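You operate a simulated robot arm through the tools that you are given. There is no shell and no other tool. Be economical: measure what you need, move in short steps, check, and stop when the job is done.

You run a simulated robot arm. Do the job below in one go: nothing can be reset, and whatever is moved stays where it is left.

Task
Dust the patch under the yellow dish and set the dish back.
Fine: use the purple cloth and put it back. What is to be rubbed or washed off counts as gone when no trace of it is left.

It is judged by the outcome, as a careful person would: the job done as asked, and still so three seconds after it is handed in. It fails if anything else is knocked over, pushed out of place, dropped, spilled or broken. Flat cloth is picked up by pressing the open fingertips on it (5 to 10 N) and closing them slowly along it; thin cloth reads only 2 to 8 mm in the jaws.

Robot
A 7-joint arm with a two-finger parallel gripper, fixed in place. Base frame: the origin is at the foot of the arm, x ahead of it, y to its left, z up. Readings come in mm, rad, newtons and seconds.
With the tool pointing down near the work surface it reaches from about 240 to 680 mm from the base axis. Its first joint turns from -1.152 to 1.152 rad. Payload 2.4 kg.
The tool frame sits at the grasp point between the pads (the TCP): z along the fingers, y along the line on which they close. The tips reach 30 mm beyond it. The gripper opens to 94 mm. The fingers are 28 mm wide and 10 mm thick; the gripper's body (50 by 96 mm) begins 55 mm behind the TCP.
Orientation is that of the tool frame in the base frame, as [roll, pitch, yaw] about the fixed x, y, z axes, in that order (R = Rz(yaw) Ry(pitch) Rx(roll)). With the fingers straight down and closing along the base's y, the tool's x points along the base's -x, its y along +y and its z along -z.

Tools
- The arm moves only by the tool nudge_tool. Its argument "rows" is a list of rows, each an object of numbers (a shift or turn left out is 0, a gripper value left out holds the last): "rx", "ry", "rz": the turn, a rotation vector about the base's x, y, z in rad; "x", "y", "z": the shift along the base's x, y, z in cm; "claw": the finger opening in cm, from 0 to 9.4. In form: [{"rx": .., "ry": .., "rz": .., "x": .., "y": .., "z": .., "claw": ..}, ...]. A call has 1 to 10 rows; each row shifts and turns the commanded pose from where the row before left it. Rows are played at 5 a second. More than 50 mm and 0.15 rad between two rows, or a gripper value outside its range, and nothing of the call is played. Where a pose cannot be reached the arm comes as near as it can. A force on the tool above 40 N (or 10 N above the force at the start of the call, whichever is more), or a blocked arm, ends the call early, and 0.2 s more pass. Each finger travels about 153 mm/s and halts on what it meets, pressing with about 34 N; the grip force reading is that of the motor and also rises with nothing between the fingers. The clock runs only during rows and for 0.2 s after the last one: add rows that do not move to give the fingers time. It gives the time, the measured TCP pose, the force on the tool (base axes), the opening and the grip force at its end, in the units of the frame above (readings bear some noise), with the torque about the TCP (base axes, N m) and any sound that the robot's microphone picked up.
- Cameras (640 x 400 px; columns grow to the right, rows downward): "scene" is fixed at [39.2, 473.9, 1444.1]; the picture's right is [-0.75, -0.67, 0.00], its down [-0.37, 0.42, -0.83] and it looks along [0.55, -0.62, -0.56] (base axes); focal length 334 px, centre (320, 200). "wrist" rides on the gripper at [76, 14, -103] in the tool frame; the picture's right is [-0.18, 0.98, 0.00], its down [-0.75, -0.14, -0.64] and it looks along [-0.63, -0.12, 0.77] (tool axes); focal length 243 px, centre (320, 200). There is no depth. A picture from a camera that has moved, and an enlarged one, comes with that camera's place and axes in the base frame and with its lens.
- grab_frame(camera): a new picture of that camera. It takes no simulated time.
- inspect(camera, box): a new picture of the part [left, top, right, bottom] of that camera's present view, enlarged. It takes no simulated time.
- close_job(): hands the job in; it is judged then, once.

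Go step by step. Nothing tells you positions but the pictures and the camera data: compare them with the known pose of the tool, close in by small moves and look again before you grip or let go. The budget is 120 turns and 68 pictures, counting those below and the enlarged ones. Unless the task says otherwise, let go and move clear before handing in, and close with one line.

The tools are called after "Call:" as name(argument=value, ...) on one line, values as JSON. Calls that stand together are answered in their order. nudge_tool: Moves the arm, as the interface text tells. Its arguments: {"type":"object","properties":{"rows":{"type":"array","items":{"type":"object","properties":{"rx":{"type":"number"},"ry":{"type":"number"},"rz":{"type":"number"},"x":{"type":"number"},"y":{"type":"number"},"z":{"type":"number"},"claw":{"type":"number"}}}}},"required":["rows"]} The other tools are called the same way: grab_frame (camera) takes a picture; inspect (camera, box) takes an enlarged picture of a part of a camera's view; close_job () hands the job in.

At the start:

```text
t: 0.0
ee_pos: [274.0, -306.7, 1137.1]
orientation: [-3.141, 0.0, 3.141]
contact_force: [0.0, -0.3, 0.7]
ft_torque: [0.0, -0.01, 0.02]
gripper_width: 93.9
gripper_force: 0.0
```

scene: 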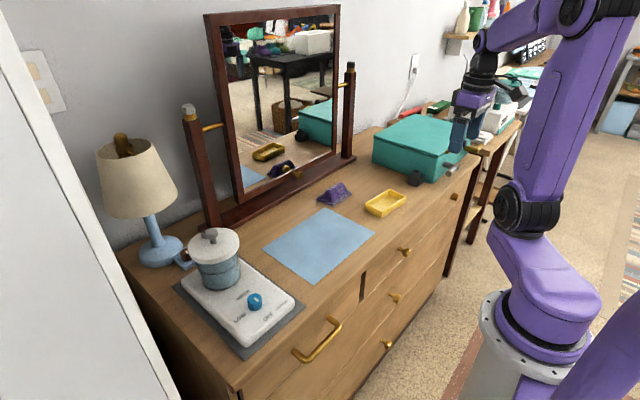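
wrist: 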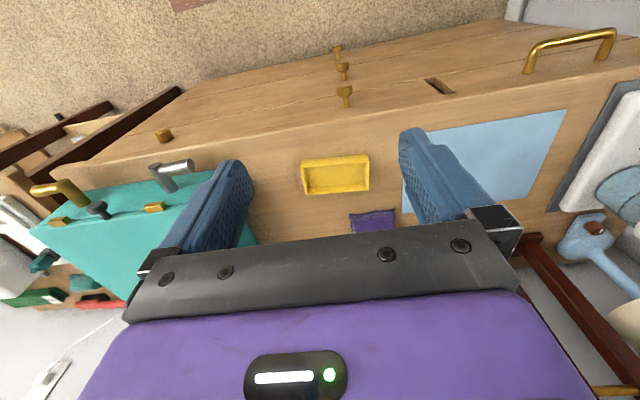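

I see the yellow dish at roughly (461, -312, 850) with the purple cloth behind it. I'll zoom in before moving.

Call:
inspect(camera="scene", box=[290, 150, 450, 250])

Call:
inspect(camera="wrist", box=[250, 130, 442, 250])

```text
4.00 times, centred on (370, 200) of scene
camera zoom: at [39.2, 473.9, 1444.1], right [-0.75, -0.67, 0.0], down [-0.37, 0.42, -0.83], along [0.55, -0.62, -0.56], focal length 1336 px, centre (120, 200)
```

zoom: 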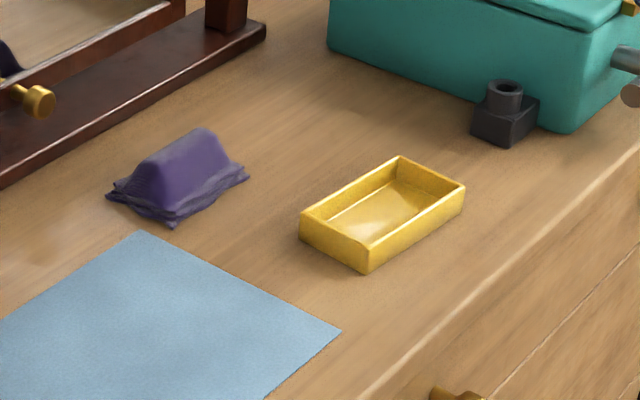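

```text
3.33 times, centred on (346, 190) of wrist
camera zoom: at [198.1, -291.5, 1240.5], right [0.18, 0.98, 0.0], down [0.75, -0.14, 0.64], along [0.63, -0.12, -0.77], focal length 809 px, centre (233, 233)
```

zoom: 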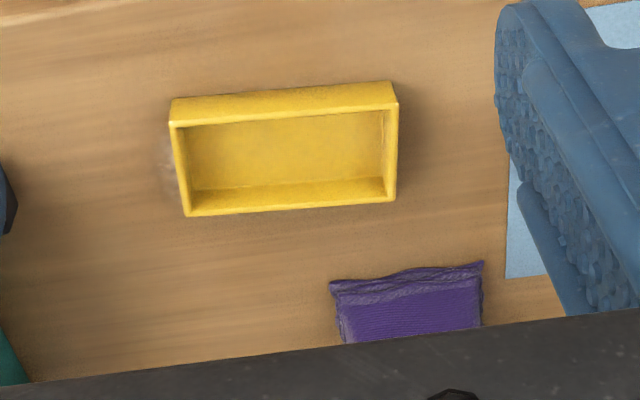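

The table top works out at z≈838. The dish is about 62 x 118 x 24 mm, centred near (457, -309), with its long axis about 0.12 rad off y. I'll move above it and turn the jaws across its short side.

Call:
nudge_tool(rows=[{"x": 1.83, "z": -1.7, "rz": 0.1446, "claw": 9.4}, {"x": 1.83, "z": -1.7, "rz": 0.1446}, {"x": 1.83, "z": -1.7, "rz": 0.1446}, {"x": 1.83, "z": -1.7, "rz": 0.1446}, {"x": 1.83, "z": -1.7, "rz": 0.1446}, {"x": 1.83, "z": -1.7, "rz": 0.1446}, {"x": 1.83, "z": -1.7, "rz": 0.1446}, {"x": 1.83, "z": -1.7, "rz": 0.1446}, {"x": 1.83, "z": -1.7, "rz": 0.1446}, {"x": 1.83, "z": -1.7, "rz": 0.1446}])

Call:
grab_frame(camera="wrist")

Call:
grab_frame(camera="scene")

```text
t: 2.2
ee_pos: [457.1, -305.3, 967.3]
orientation: [3.141, -0.001, -1.694]
contact_force: [-0.3, -1.0, 0.0]
ft_torque: [0.0, -0.02, 0.0]
gripper_width: 94.0
gripper_force: 0.1
```

```text
63 pictures are left
camera wrist: at [434.0, -379.3, 1070.9], right [-0.95, 0.3, 0.0], down [0.23, 0.73, 0.64], along [0.2, 0.61, -0.77], focal length 243 px, centre (320, 200)
```

wrist: 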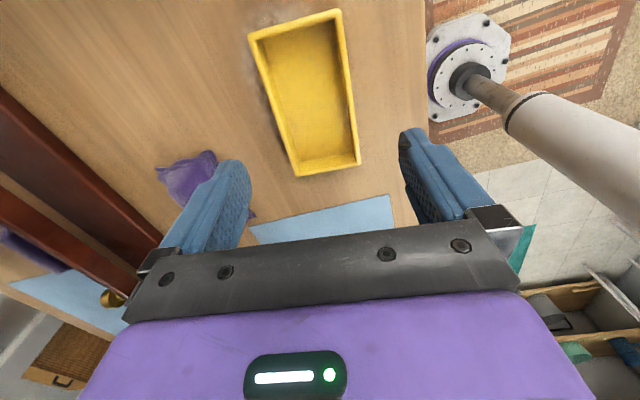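

```text
62 pictures are left
```

scene: 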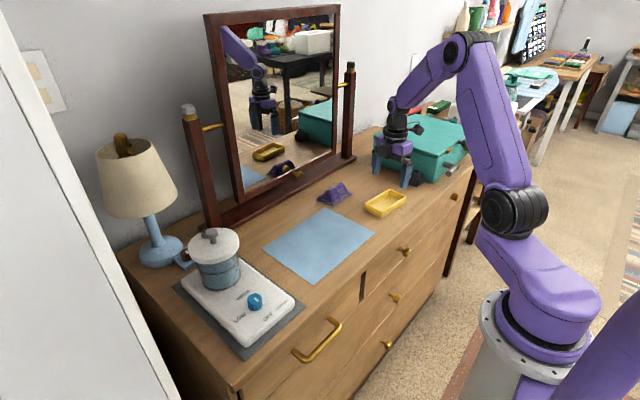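

The wrist view agrees, with the dish centre at about (460, -310). I'll adjust slightly and come down around it.

Call:
nudge_tool(rows=[{"x": 0.3, "y": -0.4, "rz": 0.02}, {"z": -2}, {"z": -2}, {"z": -2}, {"z": -1}, {}])

Call:
grab_frame(camera="wrist")

Call:
inspect(camera="scene", box=[310, 120, 470, 220])

```text
t: 3.6
ee_pos: [460.5, -309.8, 895.5]
orientation: [-3.141, -0.001, -1.675]
contact_force: [0.5, 0.4, 0.7]
ft_torque: [0.01, 0.01, 0.01]
gripper_width: 94.0
gripper_force: 0.1
```

```text
61 pictures are left
camera wrist: at [438.1, -384.1, 1000.3], right [-0.96, 0.29, 0.0], down [0.22, 0.73, 0.64], along [0.18, 0.61, -0.77], focal length 243 px, centre (320, 200)
```

wrist: 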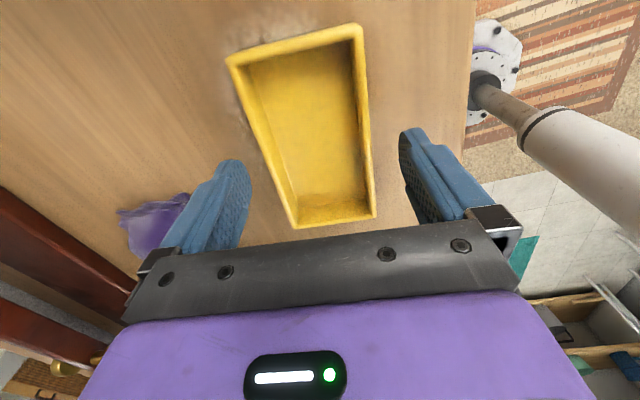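

```text
4.00 times, centred on (390, 170) of scene
camera zoom: at [39.2, 473.9, 1444.1], right [-0.75, -0.67, 0.0], down [-0.37, 0.42, -0.83], along [0.55, -0.62, -0.56], focal length 1336 px, centre (40, 320)
```

zoom: 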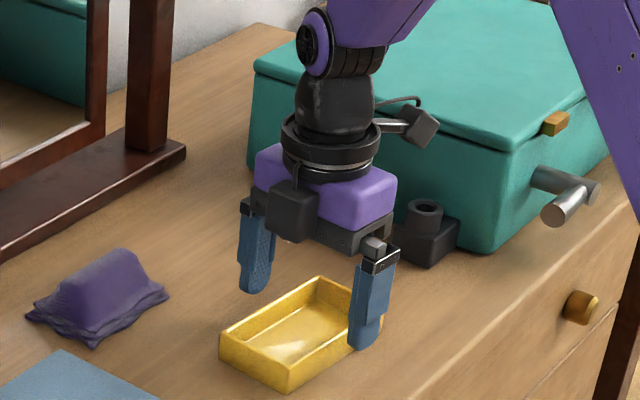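

The jaws straddle the dish well. I'll lower to just above the table and close gently.

Call:
nudge_tool(rows=[{"z": -1.2}, {"z": -1.0}, {}, {"claw": 7.5}, {"claw": 6.8}, {"claw": 6.4}, {"claw": 6.1}, {"claw": 5.8}, {}])

Call:
grab_frame(camera="wrist")

```text
t: 5.6
ee_pos: [459.9, -309.8, 875.9]
orientation: [-3.141, -0.001, -1.675]
contact_force: [0.2, -0.4, 0.2]
ft_torque: [-0.11, -0.02, 0.06]
gripper_width: 67.4
gripper_force: 34.2
```

```text
59 pictures are left
camera wrist: at [438.5, -383.9, 978.6], right [-0.96, 0.29, 0.0], down [0.22, 0.73, 0.64], along [0.18, 0.62, -0.77], focal length 243 px, centre (320, 200)
```

wrist: 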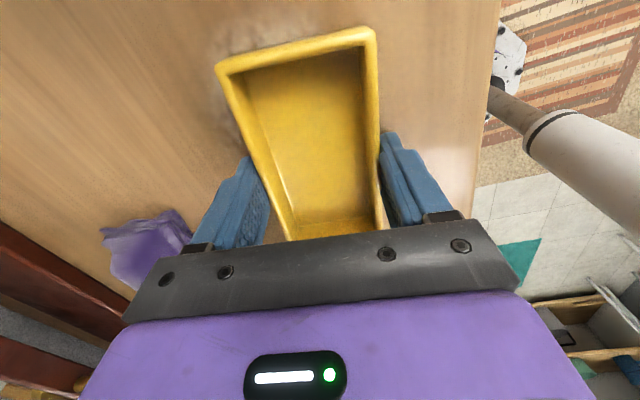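

The dish is held at 67 mm. I'll lift it and look at the patch before choosing where to park it.

Call:
nudge_tool(rows=[{"z": 0.5}, {"z": 1.5}, {"z": 2.5}, {"z": 2.5}, {"z": 2}, {}])

Call:
inspect(camera="scene", box=[310, 130, 470, 230])

Call:
grab_frame(camera="wrist")

```text
t: 7.0
ee_pos: [460.4, -310.0, 967.2]
orientation: [-3.141, 0.0, -1.676]
contact_force: [0.0, 0.2, -2.1]
ft_torque: [0.0, -0.01, 0.01]
gripper_width: 67.1
gripper_force: 33.7
```

```text
4.00 times, centred on (390, 180) of scene
camera zoom: at [39.2, 473.9, 1444.1], right [-0.75, -0.67, 0.0], down [-0.37, 0.42, -0.83], along [0.55, -0.62, -0.56], focal length 1336 px, centre (40, 280)
```

zoom: 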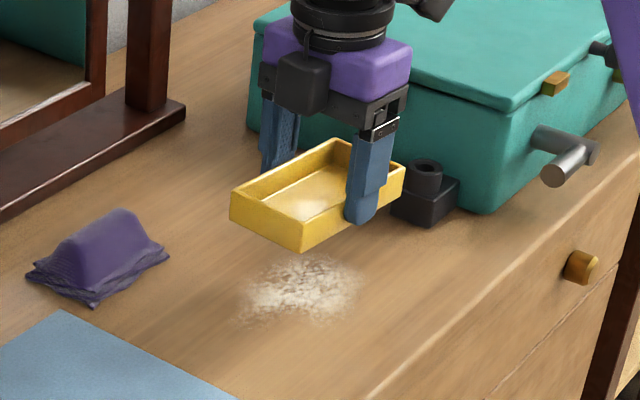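

```text
57 pictures are left
camera wrist: at [438.0, -384.2, 1069.2], right [-0.96, 0.29, 0.0], down [0.22, 0.73, 0.64], along [0.18, 0.62, -0.77], focal length 243 px, centre (320, 200)
```

wrist: 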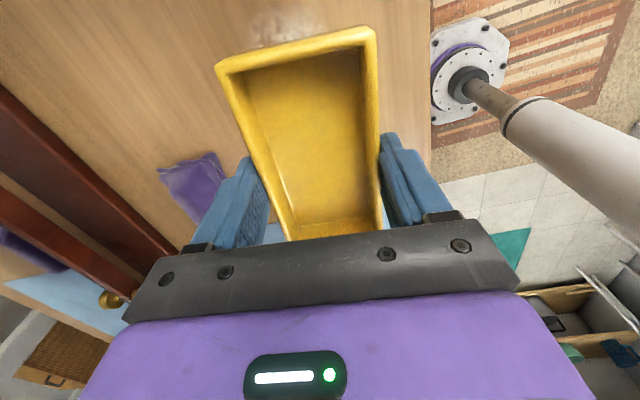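

The patch is visible around (450, -310). I'll park the dish on bare wood behind and to the right, near (545, -400), which is clear of the inkwell, box and mirror.

Call:
nudge_tool(rows=[{"x": 2.1, "y": -2.2}, {"x": 2.1, "y": -2.2}, {"x": 2.1, "y": -2.2}, {"x": 2.2, "y": -2.4}, {"z": -2}, {"z": -2}, {"z": -2}, {}])

Call:
inspect(camera="scene", box=[310, 120, 470, 220])

```text
t: 8.8
ee_pos: [544.6, -400.3, 906.6]
orientation: [-3.141, 0.0, -1.676]
contact_force: [0.3, 0.4, -1.8]
ft_torque: [-0.02, 0.03, 0.04]
gripper_width: 67.2
gripper_force: 34.2
```

```text
4.00 times, centred on (390, 170) of scene
camera zoom: at [39.2, 473.9, 1444.2], right [-0.75, -0.67, 0.0], down [-0.37, 0.42, -0.83], along [0.55, -0.62, -0.56], focal length 1336 px, centre (40, 320)
```

zoom: 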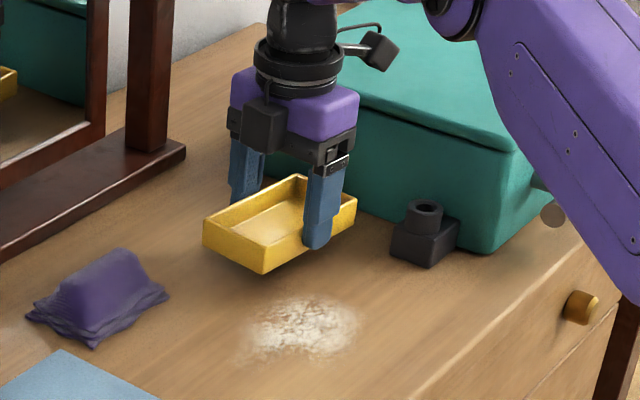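

Clear everywhere. I'll set the dish down and release it slowly.

Call:
nudge_tool(rows=[{"z": -1.5}, {"z": -0.8}, {"z": -0.5}, {"z": -0.2}, {}])

```text
t: 10.0
ee_pos: [545.0, -401.0, 876.0]
orientation: [-3.141, 0.0, -1.674]
contact_force: [-0.6, 0.3, 0.6]
ft_torque: [0.0, 0.1, -0.01]
gripper_width: 67.4
gripper_force: 33.9
```

The load has gone off the tool, so the dish is on the table. I'll open and rise.

Call:
nudge_tool(rows=[{"claw": 7.0}, {"claw": 7.6}, {"claw": 8.6}, {"z": 1}, {"z": 3}, {"z": 4}, {"z": 4}, {}])

Call:
inspect(camera="scene", box=[310, 130, 470, 230])

```text
t: 11.8
ee_pos: [544.6, -398.3, 996.4]
orientation: [3.14, 0.0, -1.676]
contact_force: [-0.6, 0.2, 0.4]
ft_torque: [0.0, 0.0, -0.02]
gripper_width: 86.1
gripper_force: 0.1
```

```text
4.00 times, centred on (390, 180) of scene
camera zoom: at [39.2, 473.9, 1444.1], right [-0.75, -0.67, 0.0], down [-0.37, 0.42, -0.83], along [0.55, -0.62, -0.56], focal length 1336 px, centre (40, 280)
```

zoom: 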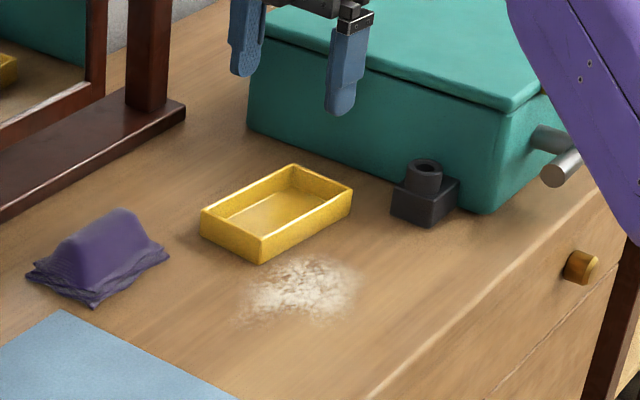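

The dish is parked cleanly. Next I'll go above the purple cloth, near (612, -245).

Call:
nudge_tool(rows=[{"x": 1.7, "y": 3.9}, {"x": 1.7, "y": 3.9}, {"x": 1.7, "y": 3.9}, {"x": 1.6, "y": 3.8}, {}])

Call:
grab_frame(camera="wrist")

Call:
inspect(camera="scene", box=[290, 130, 400, 200])

```text
t: 13.0
ee_pos: [612.2, -243.7, 996.8]
orientation: [3.141, 0.0, -1.677]
contact_force: [-0.1, 0.1, -0.1]
ft_torque: [0.01, -0.01, -0.01]
gripper_width: 86.2
gripper_force: 0.1
```

```text
54 pictures are left
camera wrist: at [591.0, -318.3, 1099.7], right [-0.96, 0.29, 0.0], down [0.22, 0.73, 0.64], along [0.18, 0.61, -0.77], focal length 243 px, centre (320, 200)
```

wrist: 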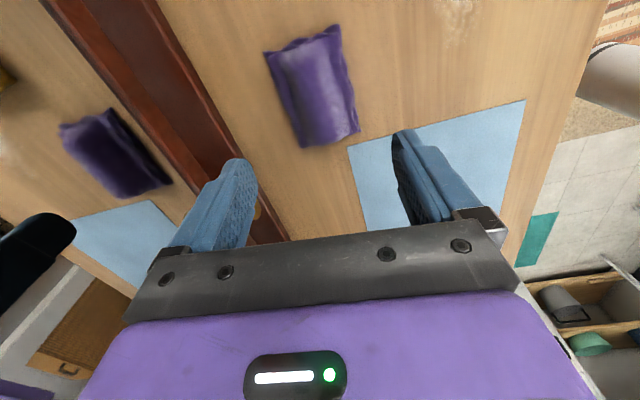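

```text
5.71 times, centred on (345, 165) of scene
camera zoom: at [39.2, 473.9, 1444.1], right [-0.75, -0.67, 0.0], down [-0.37, 0.42, -0.83], along [0.55, -0.62, -0.56], focal length 1908 px, centre (177, 400)
```

zoom: 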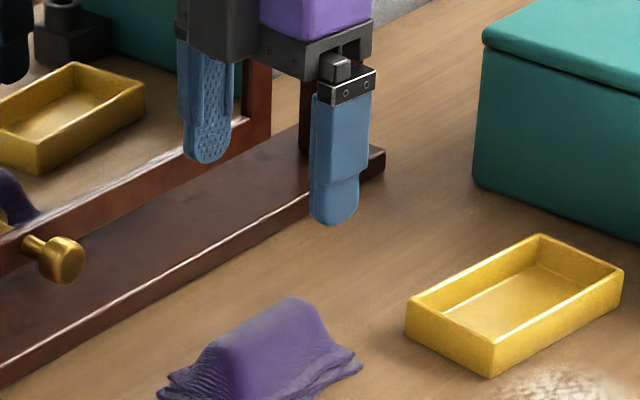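

The cloth mound is centred at about (614, -248), with its ridge along y and its top near z≈880. I'll open fully, square up and descend in part.

Call:
nudge_tool(rows=[{"x": 0.2, "y": -0.3, "rz": 0.06, "claw": 9.4}, {"z": -2.5}, {"z": -2.5}, {"z": -2.5}, {}])

Call:
grab_frame(camera="wrist")

Call:
inspect(camera="scene", box=[290, 140, 402, 210])

```text
t: 14.2
ee_pos: [612.9, -248.5, 920.7]
orientation: [-3.141, 0.001, -1.617]
contact_force: [0.1, -0.2, -0.3]
ft_torque: [0.03, -0.01, -0.01]
gripper_width: 94.1
gripper_force: 0.0
```

```text
52 pictures are left
camera wrist: at [596.5, -322.8, 1024.0], right [-0.97, 0.23, 0.0], down [0.18, 0.75, 0.64], along [0.15, 0.62, -0.77], focal length 243 px, centre (320, 200)
```

wrist: 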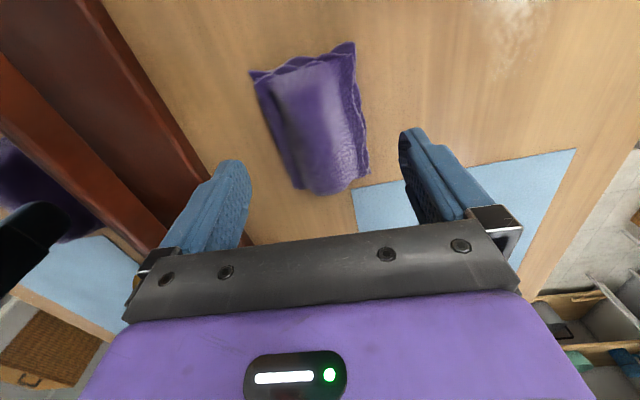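

```text
5.71 times, centred on (346, 175) of scene
camera zoom: at [39.2, 473.9, 1444.1], right [-0.75, -0.67, 0.0], down [-0.37, 0.42, -0.83], along [0.55, -0.62, -0.56], focal length 1908 px, centre (171, 343)
```

zoom: 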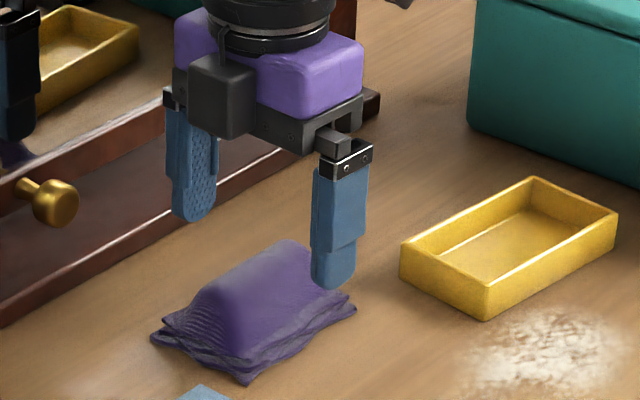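

The jaws are well aligned. I'll descend so the tips are about 12 mm above the table and close slowly on the ridge.

Call:
nudge_tool(rows=[{"x": 0.2, "z": -1.5}, {"z": -1.5}, {"z": -1.2}, {"claw": 7.5}, {"claw": 6.0}, {"claw": 4.5}, {"claw": 3.0}, {"claw": 1.5}, {"claw": 0}, {}])

Call:
grab_frame(camera="wrist")

Call:
inspect(camera="scene", box=[290, 140, 402, 210])

```text
t: 16.4
ee_pos: [617.0, -247.8, 878.7]
orientation: [-3.141, 0.001, -1.616]
contact_force: [-0.8, -0.4, -0.6]
ft_torque: [-0.01, 0.0, -0.01]
gripper_width: 70.2
gripper_force: 34.4
```

```text
50 pictures are left
camera wrist: at [598.6, -323.0, 981.5], right [-0.97, 0.23, 0.0], down [0.18, 0.75, 0.64], along [0.15, 0.62, -0.77], focal length 243 px, centre (320, 200)
```

wrist: 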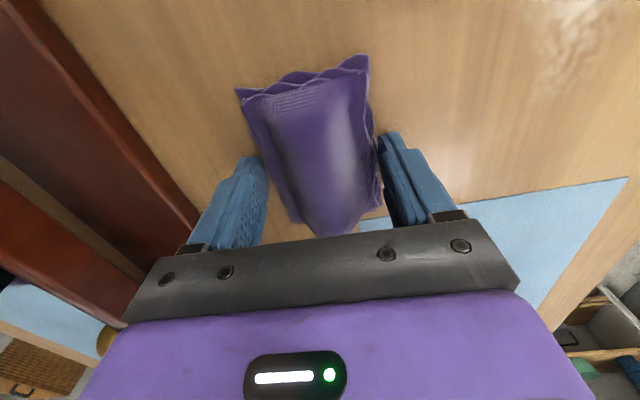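

```text
5.71 times, centred on (346, 175) of scene
camera zoom: at [39.2, 473.9, 1444.1], right [-0.75, -0.67, 0.0], down [-0.37, 0.42, -0.83], along [0.55, -0.62, -0.56], focal length 1908 px, centre (171, 343)
```

zoom: 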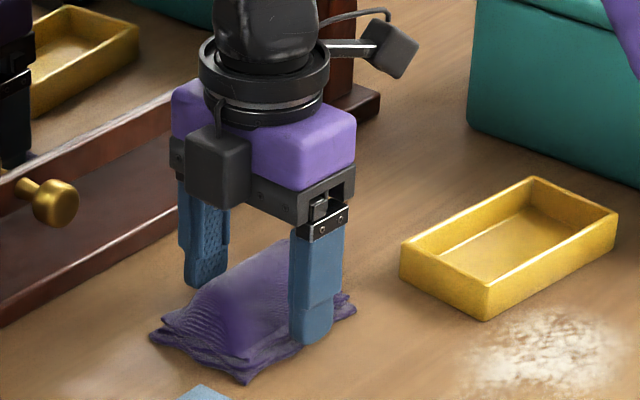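

The jaws stopped at 70 mm, on the broad folds at the cloth's base and not on the ridge. I'll reopen, rise about 13 mm and grip the ridge.

Call:
nudge_tool(rows=[{"claw": 7.8}, {"claw": 9.0}, {"z": 1.3}, {}, {"claw": 7.0}, {"claw": 5.5}, {"claw": 4.0}, {"claw": 2.5}, {"claw": 1.0}, {}])

Call:
inspect(camera="scene", box=[290, 140, 402, 210])

```text
t: 18.6
ee_pos: [615.8, -249.2, 892.3]
orientation: [-3.141, 0.0, -1.613]
contact_force: [0.5, 0.0, 0.9]
ft_torque: [0.01, 0.01, -0.01]
gripper_width: 22.8
gripper_force: 34.1
```

```text
5.71 times, centred on (346, 175) of scene
camera zoom: at [39.2, 473.9, 1444.1], right [-0.75, -0.67, 0.0], down [-0.37, 0.42, -0.83], along [0.55, -0.62, -0.56], focal length 1908 px, centre (171, 343)
```

zoom: 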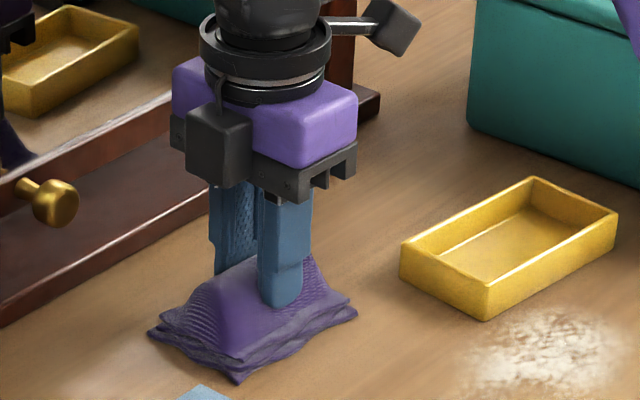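

The ridge is held at 23 mm. I'll lift a little and move over to the patch, keeping clear of the dish.

Call:
nudge_tool(rows=[{"z": 1}, {"z": 2.5}, {"z": 2.5}, {"x": -3, "y": 0.5}, {"x": -3.5, "y": 0.5}, {"x": -3.5, "y": 0.5}, {"x": -3.4, "y": 0.5}, {"x": -2}, {}])

Call:
inspect(camera="scene", box=[310, 140, 422, 210])

Call:
grab_frame(camera="wrist")

```text
t: 20.6
ee_pos: [460.4, -227.3, 950.3]
orientation: [3.141, 0.001, -1.616]
contact_force: [0.7, 0.7, -0.4]
ft_torque: [0.01, 0.01, -0.03]
gripper_width: 22.8
gripper_force: 33.7
```

```text
5.71 times, centred on (366, 175) of scene
camera zoom: at [39.2, 473.9, 1444.1], right [-0.75, -0.67, 0.0], down [-0.37, 0.42, -0.83], along [0.55, -0.62, -0.56], focal length 1908 px, centre (57, 343)
```

zoom: 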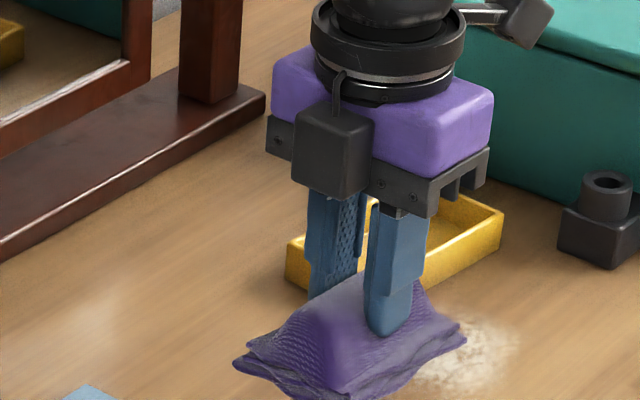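

```text
46 pictures are left
camera wrist: at [444.1, -303.1, 1054.3], right [-0.97, 0.23, 0.0], down [0.17, 0.75, 0.64], along [0.15, 0.62, -0.77], focal length 243 px, centre (320, 200)
```

wrist: 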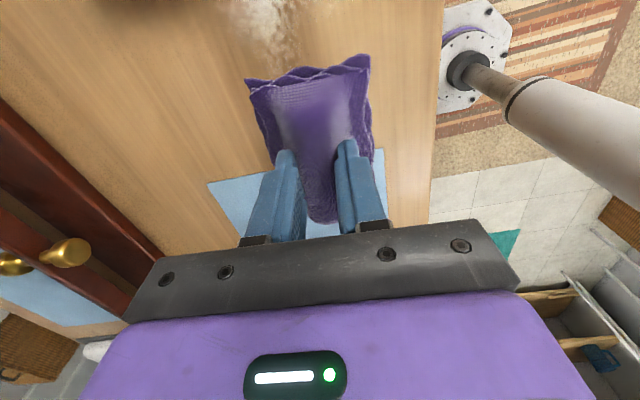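

The cloth is secure. I'll move to the near edge of the patch and lower until there is light contact.

Call:
nudge_tool(rows=[{"x": 0.5, "y": -2.1}, {"y": -2.1}, {"z": -2.5}, {"z": -2.3}, {"z": -0.8}, {"z": -0.3}, {"z": -0.2}, {}])

```text
t: 22.4
ee_pos: [466.6, -269.9, 890.5]
orientation: [-3.141, 0.0, -1.618]
contact_force: [-3.1, 1.8, 15.4]
ft_torque: [0.2, 0.18, 0.0]
gripper_width: 22.6
gripper_force: 33.8
```

I have contact at 15 N. I'll wipe along the patch in strokes at a few x offsets.

Call:
nudge_tool(rows=[{"y": -1.5}, {"y": -1.5}, {"y": -1.5}, {"y": -1.5}, {"y": -1.5}, {"y": 1.5}, {"y": 1.5}, {"y": 1.5}, {"y": 1.5}, {"y": 1.5}])

Call:
inspect(camera="scene", box=[330, 160, 442, 230])

```text
t: 24.6
ee_pos: [468.2, -270.1, 891.6]
orientation: [-3.14, -0.001, -1.615]
contact_force: [0.2, -8.3, 17.4]
ft_torque: [-0.42, 0.04, 0.02]
gripper_width: 22.8
gripper_force: 34.0
```

```text
5.71 times, centred on (386, 195) of scene
camera zoom: at [38.9, 473.8, 1444.2], right [-0.75, -0.67, 0.0], down [-0.37, 0.42, -0.83], along [0.55, -0.62, -0.56], focal length 1908 px, centre (-57, 229)
```

zoom: 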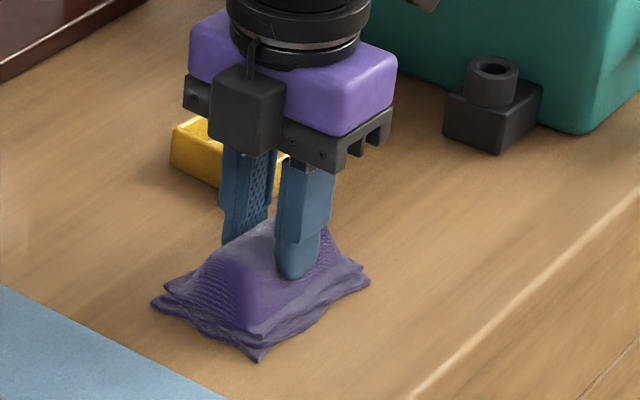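

The visible area already looks clean. I'll add a stroke toward the front and one toward the back to cover the edges.

Call:
nudge_tool(rows=[{"x": -1.0, "y": -0.5}, {"x": -1.0, "y": -1.5}, {"y": -2.0}, {"y": -2.0}, {"y": -2.0}, {"x": 1.0, "y": 0.5}, {"x": 1.0, "y": 1.5}, {"y": 2.0}, {"x": 1, "y": 2.0}, {"x": 1, "y": 0.5}])

Call:
nudge_tool(rows=[{"y": -1.2}, {"y": -1.2}, {"y": 1.2}, {"y": 1.2}, {"x": -1}, {"z": 1}, {"z": 2.5}, {"z": 2.5}, {"y": 3}, {}])

Call:
inspect(camera="scene", box=[330, 150, 442, 220])

Call:
grab_frame(camera="wrist")

```text
t: 26.8
ee_pos: [485.5, -285.6, 890.7]
orientation: [3.14, 0.0, -1.617]
contact_force: [-7.7, -5.0, 22.2]
ft_torque: [-0.44, 0.23, -0.11]
gripper_width: 22.9
gripper_force: 34.2
```

```text
t: 29.0
ee_pos: [477.1, -254.9, 949.4]
orientation: [3.141, 0.0, -1.616]
contact_force: [0.3, 0.4, 0.1]
ft_torque: [0.0, 0.0, 0.05]
gripper_width: 22.7
gripper_force: 34.0
```

```text
5.71 times, centred on (386, 185) of scene
camera zoom: at [39.2, 473.9, 1444.1], right [-0.75, -0.67, 0.0], down [-0.37, 0.42, -0.83], along [0.55, -0.62, -0.56], focal length 1908 px, centre (-57, 286)
```

zoom: 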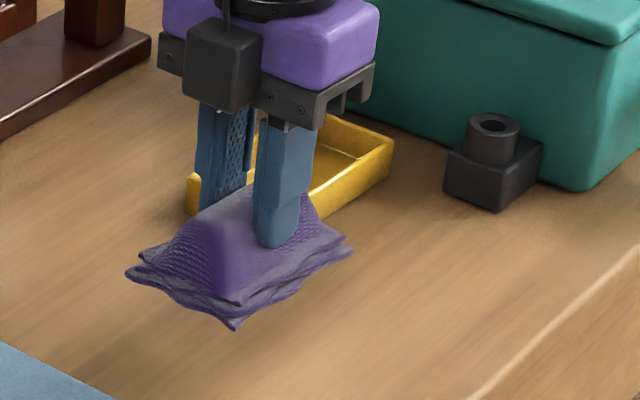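

```text
43 pictures are left
camera wrist: at [459.9, -329.5, 1053.4], right [-0.97, 0.23, 0.0], down [0.18, 0.75, 0.64], along [0.15, 0.62, -0.77], focal length 243 px, centre (320, 200)
```

wrist: 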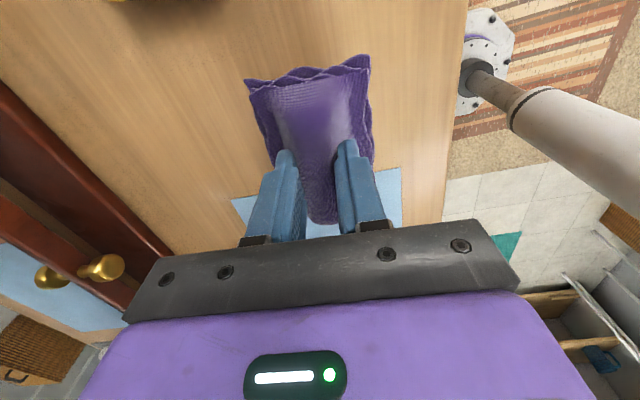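

It looks clean where visible. I'll carry the cloth back above its place and look at the whole patch from there.

Call:
nudge_tool(rows=[{"x": 3}, {"x": 3.5, "y": 0.2}, {"x": 3.5, "y": 0.2}, {"x": 3.5, "y": 0.2}, {}])

Call:
inspect(camera="scene", box=[330, 160, 442, 230])

```text
t: 30.2
ee_pos: [612.8, -248.6, 950.9]
orientation: [3.142, 0.0, -1.616]
contact_force: [-0.3, -0.4, -0.8]
ft_torque: [0.0, 0.0, 0.0]
gripper_width: 23.0
gripper_force: 33.5
```

```text
5.71 times, centred on (386, 195) of scene
camera zoom: at [39.2, 473.9, 1444.1], right [-0.75, -0.67, 0.0], down [-0.37, 0.42, -0.83], along [0.55, -0.62, -0.56], focal length 1908 px, centre (-57, 229)
```

zoom: 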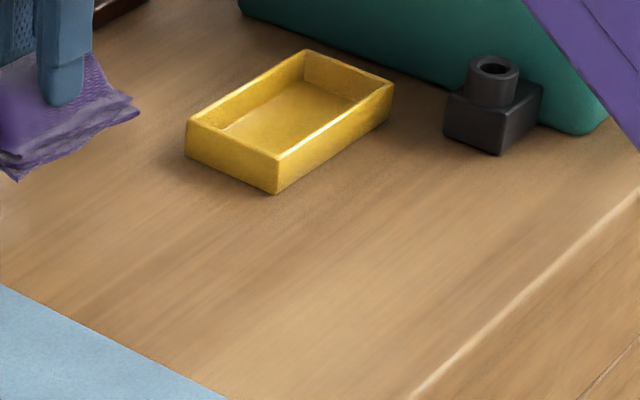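

The patch looks gone. I'll take one tighter enlargement to look for faint traces.

Call:
inspect(camera="scene", box=[360, 175, 424, 215])

Call:
grab_frame(camera="wrist")

```text
10.00 times, centred on (392, 195) of scene
camera zoom: at [39.2, 473.9, 1444.1], right [-0.75, -0.67, 0.0], down [-0.37, 0.42, -0.83], along [0.55, -0.62, -0.56], focal length 3339 px, centre (-400, 250)
```

zoom: 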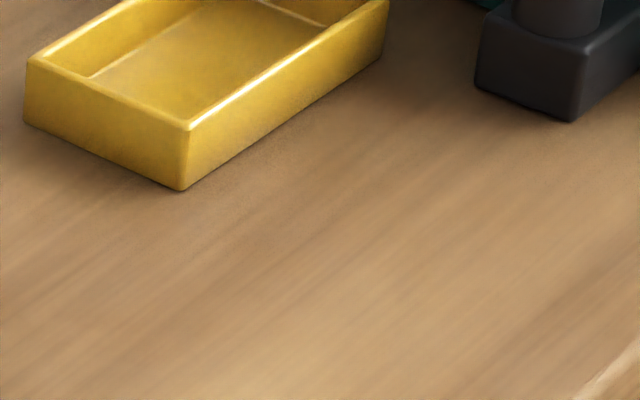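

```text
40 pictures are left
camera wrist: at [594.9, -323.3, 1053.2], right [-0.97, 0.23, 0.0], down [0.18, 0.75, 0.64], along [0.15, 0.63, -0.77], focal length 243 px, centre (320, 200)
```

wrist: 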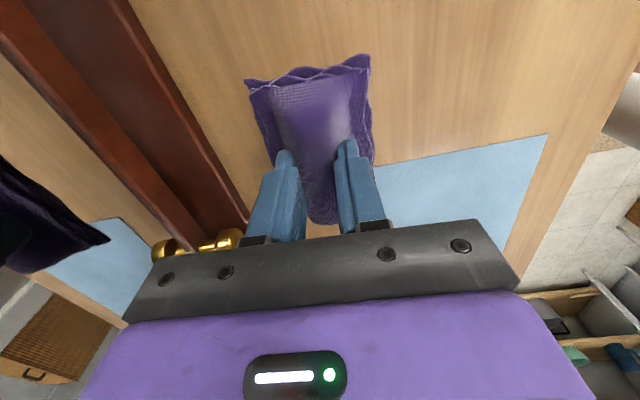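

Call:
inspect(camera="scene", box=[372, 180, 404, 200])

```text
16.00 times, centred on (388, 190) of scene
camera zoom: at [39.2, 473.9, 1444.1], right [-0.75, -0.67, 0.0], down [-0.37, 0.42, -0.83], along [0.55, -0.62, -0.56], focal length 5342 px, centre (-768, 360)
```

zoom: 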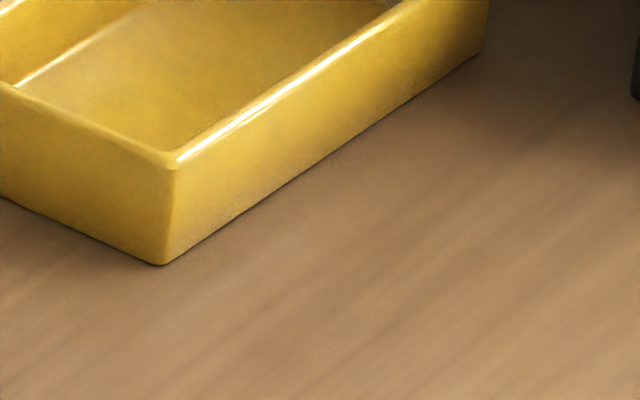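

No trace is left. I'll put the cloth back exactly where it was gripped.

Call:
nudge_tool(rows=[{"x": 0.4, "y": 0.1}, {"z": -2.5}, {"z": -2.2}, {"z": -0.9}, {"z": -0.3}, {}])

```text
t: 31.6
ee_pos: [616.3, -248.0, 890.7]
orientation: [-3.141, 0.0, -1.616]
contact_force: [-0.3, 0.5, -0.4]
ft_torque: [0.01, 0.0, 0.0]
gripper_width: 22.8
gripper_force: 34.1
```

It is at table height, so I'll open gently and rise.

Call:
nudge_tool(rows=[{"z": -0.05}, {"claw": 3.0}, {"claw": 4.5}, {"claw": 6.5}, {"z": 1.5}, {"z": 3}, {"z": 4}, {"z": 2}, {}])

Call:
inspect(camera="scene", box=[290, 150, 450, 250])

```text
t: 33.6
ee_pos: [615.8, -248.5, 996.5]
orientation: [3.141, -0.001, -1.618]
contact_force: [0.6, 0.5, -0.8]
ft_torque: [0.0, 0.0, 0.01]
gripper_width: 65.0
gripper_force: 0.1
```

```text
4.00 times, centred on (370, 200) of scene
camera zoom: at [39.2, 473.9, 1444.1], right [-0.75, -0.67, 0.0], down [-0.37, 0.42, -0.83], along [0.55, -0.62, -0.56], focal length 1336 px, centre (120, 200)
```

zoom: 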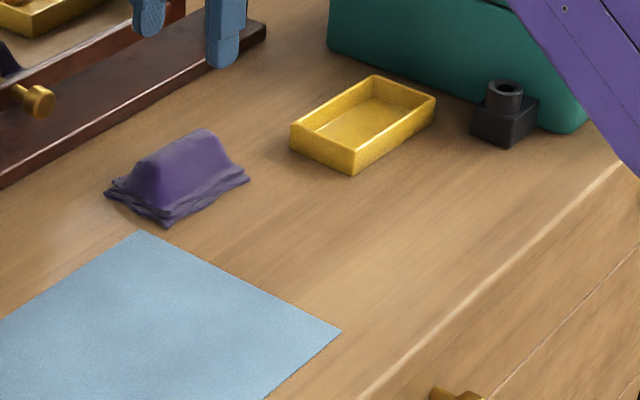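

The cloth is back in place. Next I'll return over the parked dish.

Call:
nudge_tool(rows=[{"x": -1.8, "y": -3.8, "rz": -0.06, "claw": 9.4}, {"x": -1.8, "y": -3.8}, {"x": -1.8, "y": -3.8}, {"x": -1.73, "y": -3.8}, {"z": -3}, {"z": -3}, {"z": -2}, {}])

Call:
grab_frame(camera="wrist")

```text
t: 35.4
ee_pos: [545.2, -399.4, 915.4]
orientation: [3.141, 0.0, -1.676]
contact_force: [1.1, 0.3, 0.0]
ft_torque: [-0.07, 0.01, -0.01]
gripper_width: 94.2
gripper_force: 0.1
```

```text
37 pictures are left
camera wrist: at [522.9, -474.2, 1019.1], right [-0.96, 0.29, 0.0], down [0.22, 0.73, 0.64], along [0.18, 0.61, -0.77], focal length 243 px, centre (320, 200)
```

wrist: 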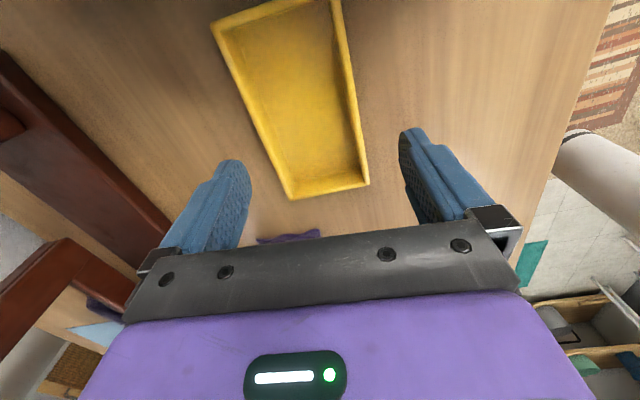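

The dish is still between the jaws as I left it. I'll descend, grip and lift.

Call:
nudge_tool(rows=[{"z": -2}, {"z": -1.2}, {"z": -0.85}, {}, {"claw": 8}, {"claw": 7.0}, {"claw": 6.4}, {"claw": 5.8}, {}])

Call:
nudge_tool(rows=[{"z": 0.5}, {"z": 1.5}, {"z": 2}, {"z": 2}, {}])

Call:
inspect(camera="scene", box=[330, 150, 442, 220])

```text
t: 37.4
ee_pos: [546.2, -400.4, 874.7]
orientation: [-3.139, 0.0, -1.674]
contact_force: [0.4, -0.2, -0.2]
ft_torque: [-0.04, 0.06, -0.06]
gripper_width: 67.1
gripper_force: 33.2
```

```text
t: 38.6
ee_pos: [544.9, -399.8, 935.0]
orientation: [-3.141, 0.002, -1.675]
contact_force: [0.0, 1.1, -1.0]
ft_torque: [0.05, 0.02, 0.01]
gripper_width: 67.3
gripper_force: 34.5
```

```text
5.71 times, centred on (386, 185) of scene
camera zoom: at [39.2, 473.9, 1444.2], right [-0.75, -0.67, 0.0], down [-0.37, 0.42, -0.83], along [0.55, -0.62, -0.56], focal length 1908 px, centre (-57, 286)
```

zoom: 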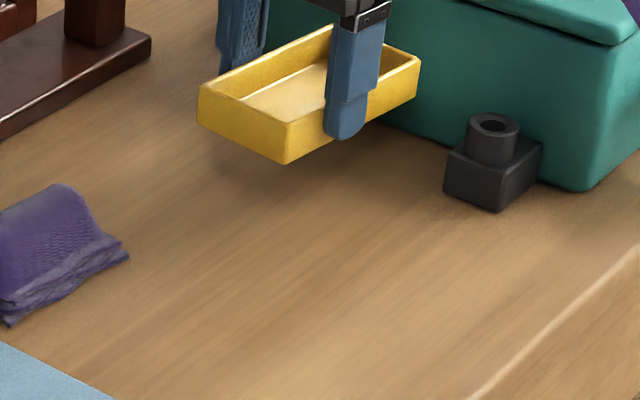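

The whole patch is clean. I'll carry the dish back by exactly the reverse shift and lower it.

Call:
nudge_tool(rows=[{"x": -2.1, "y": 2.2}, {"x": -2.1, "y": 2.2}, {"x": -2.1, "y": 2.2}, {"x": -2.2, "y": 2.4}, {"z": -2.5}, {"z": -2}, {"z": -1}, {"z": -0.5}, {}])

Call:
inspect(camera="scene", box=[290, 150, 450, 250])

```text
t: 40.6
ee_pos: [460.8, -310.6, 875.0]
orientation: [3.141, -0.001, -1.678]
contact_force: [-0.1, 0.1, 0.8]
ft_torque: [-0.03, -0.04, -0.01]
gripper_width: 67.2
gripper_force: 34.5
```

```text
4.00 times, centred on (370, 200) of scene
camera zoom: at [39.2, 473.9, 1444.1], right [-0.75, -0.67, 0.0], down [-0.37, 0.42, -0.83], along [0.55, -0.62, -0.56], focal length 1336 px, centre (120, 200)
```

zoom: 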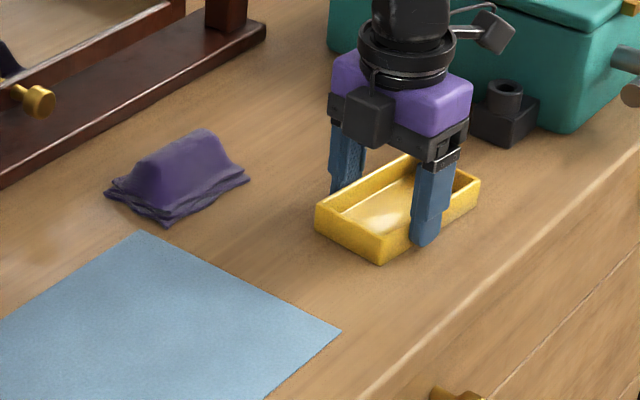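

In the picture the dish sits about 16 mm toward −y of its original spot, because the cloth nudged it while it was parked. I'll lift slightly and correct by about (+3, +16) mm.

Call:
nudge_tool(rows=[{"z": 0.4}, {"z": 0.6}, {"x": 0.15, "y": 0.8}, {"x": 0.13, "y": 0.8}, {"z": -0.6}, {"z": -0.4}, {}])

Call:
inspect(camera="scene", box=[290, 150, 450, 250])

```text
t: 42.2
ee_pos: [462.5, -294.5, 875.9]
orientation: [3.14, 0.001, -1.676]
contact_force: [-0.8, 0.0, -1.1]
ft_torque: [-0.01, 0.01, 0.06]
gripper_width: 67.4
gripper_force: 34.2
```

```text
4.00 times, centred on (370, 200) of scene
camera zoom: at [39.2, 473.9, 1444.1], right [-0.75, -0.67, 0.0], down [-0.37, 0.42, -0.83], along [0.55, -0.62, -0.56], focal length 1336 px, centre (120, 200)
```

zoom: 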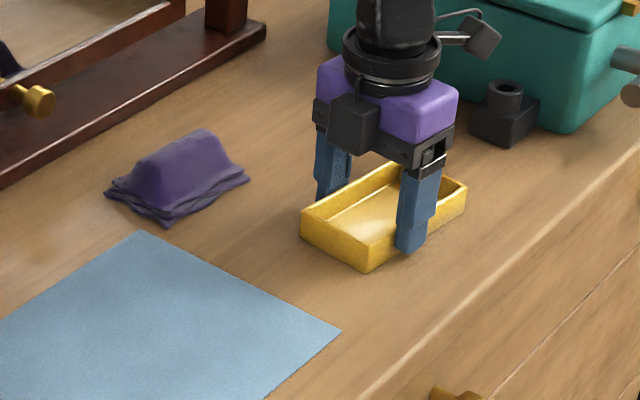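

The dish now matches its original corners to within a pixel or two. I'll press down a hair, release and rise.

Call:
nudge_tool(rows=[{"z": -0.1}, {}, {"claw": 7.0}, {"claw": 7.6}, {"claw": 8.8}, {"z": 1}, {"z": 3}, {"z": 4}, {"z": 4}, {}])

Call:
nudge_tool(rows=[{"x": -2, "z": 3}, {"x": -3, "z": 3}, {"x": -3, "z": 3}, {"x": -3, "z": 3}, {}])

Call:
inspect(camera="scene", box=[290, 150, 450, 250])

Call:
grab_frame(camera="scene")

```text
t: 44.4
ee_pos: [461.9, -293.4, 993.8]
orientation: [-3.141, 0.0, -1.675]
contact_force: [-0.2, -0.8, 0.2]
ft_torque: [0.03, -0.02, 0.01]
gripper_width: 88.0
gripper_force: 0.0
```

```text
t: 45.6
ee_pos: [352.0, -295.2, 1113.1]
orientation: [3.141, 0.0, -1.674]
contact_force: [-0.6, 0.2, -0.1]
ft_torque: [0.04, -0.03, 0.01]
gripper_width: 87.9
gripper_force: 0.0
```

```text
4.00 times, centred on (370, 200) of scene
camera zoom: at [39.2, 473.9, 1444.1], right [-0.75, -0.67, 0.0], down [-0.37, 0.42, -0.83], along [0.55, -0.62, -0.56], focal length 1336 px, centre (120, 200)
```

zoom: 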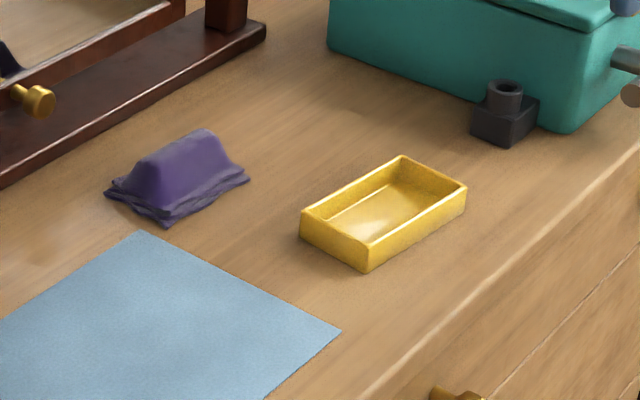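

```text
32 pictures are left
```

scene: 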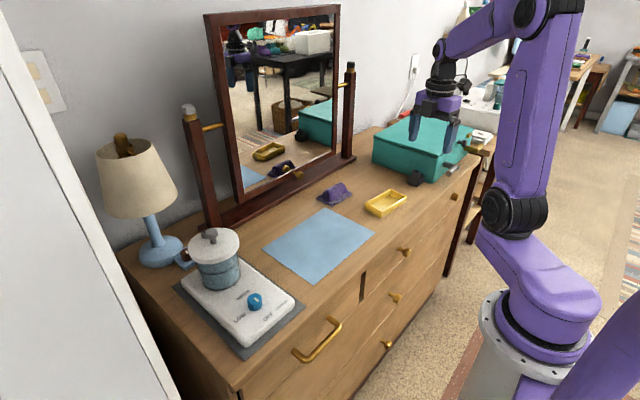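

The dish and cloth are back at their starting places, the patch is clean, nothing else has moved and the arm is clear. I'm handing in.

Call:
close_job()

```text
The job is handed in.
```

The dust under the yellow dish is wiped off with no visible trace left. The dish and the purple cloth are back where they were, within a millimetre or two by the camera.
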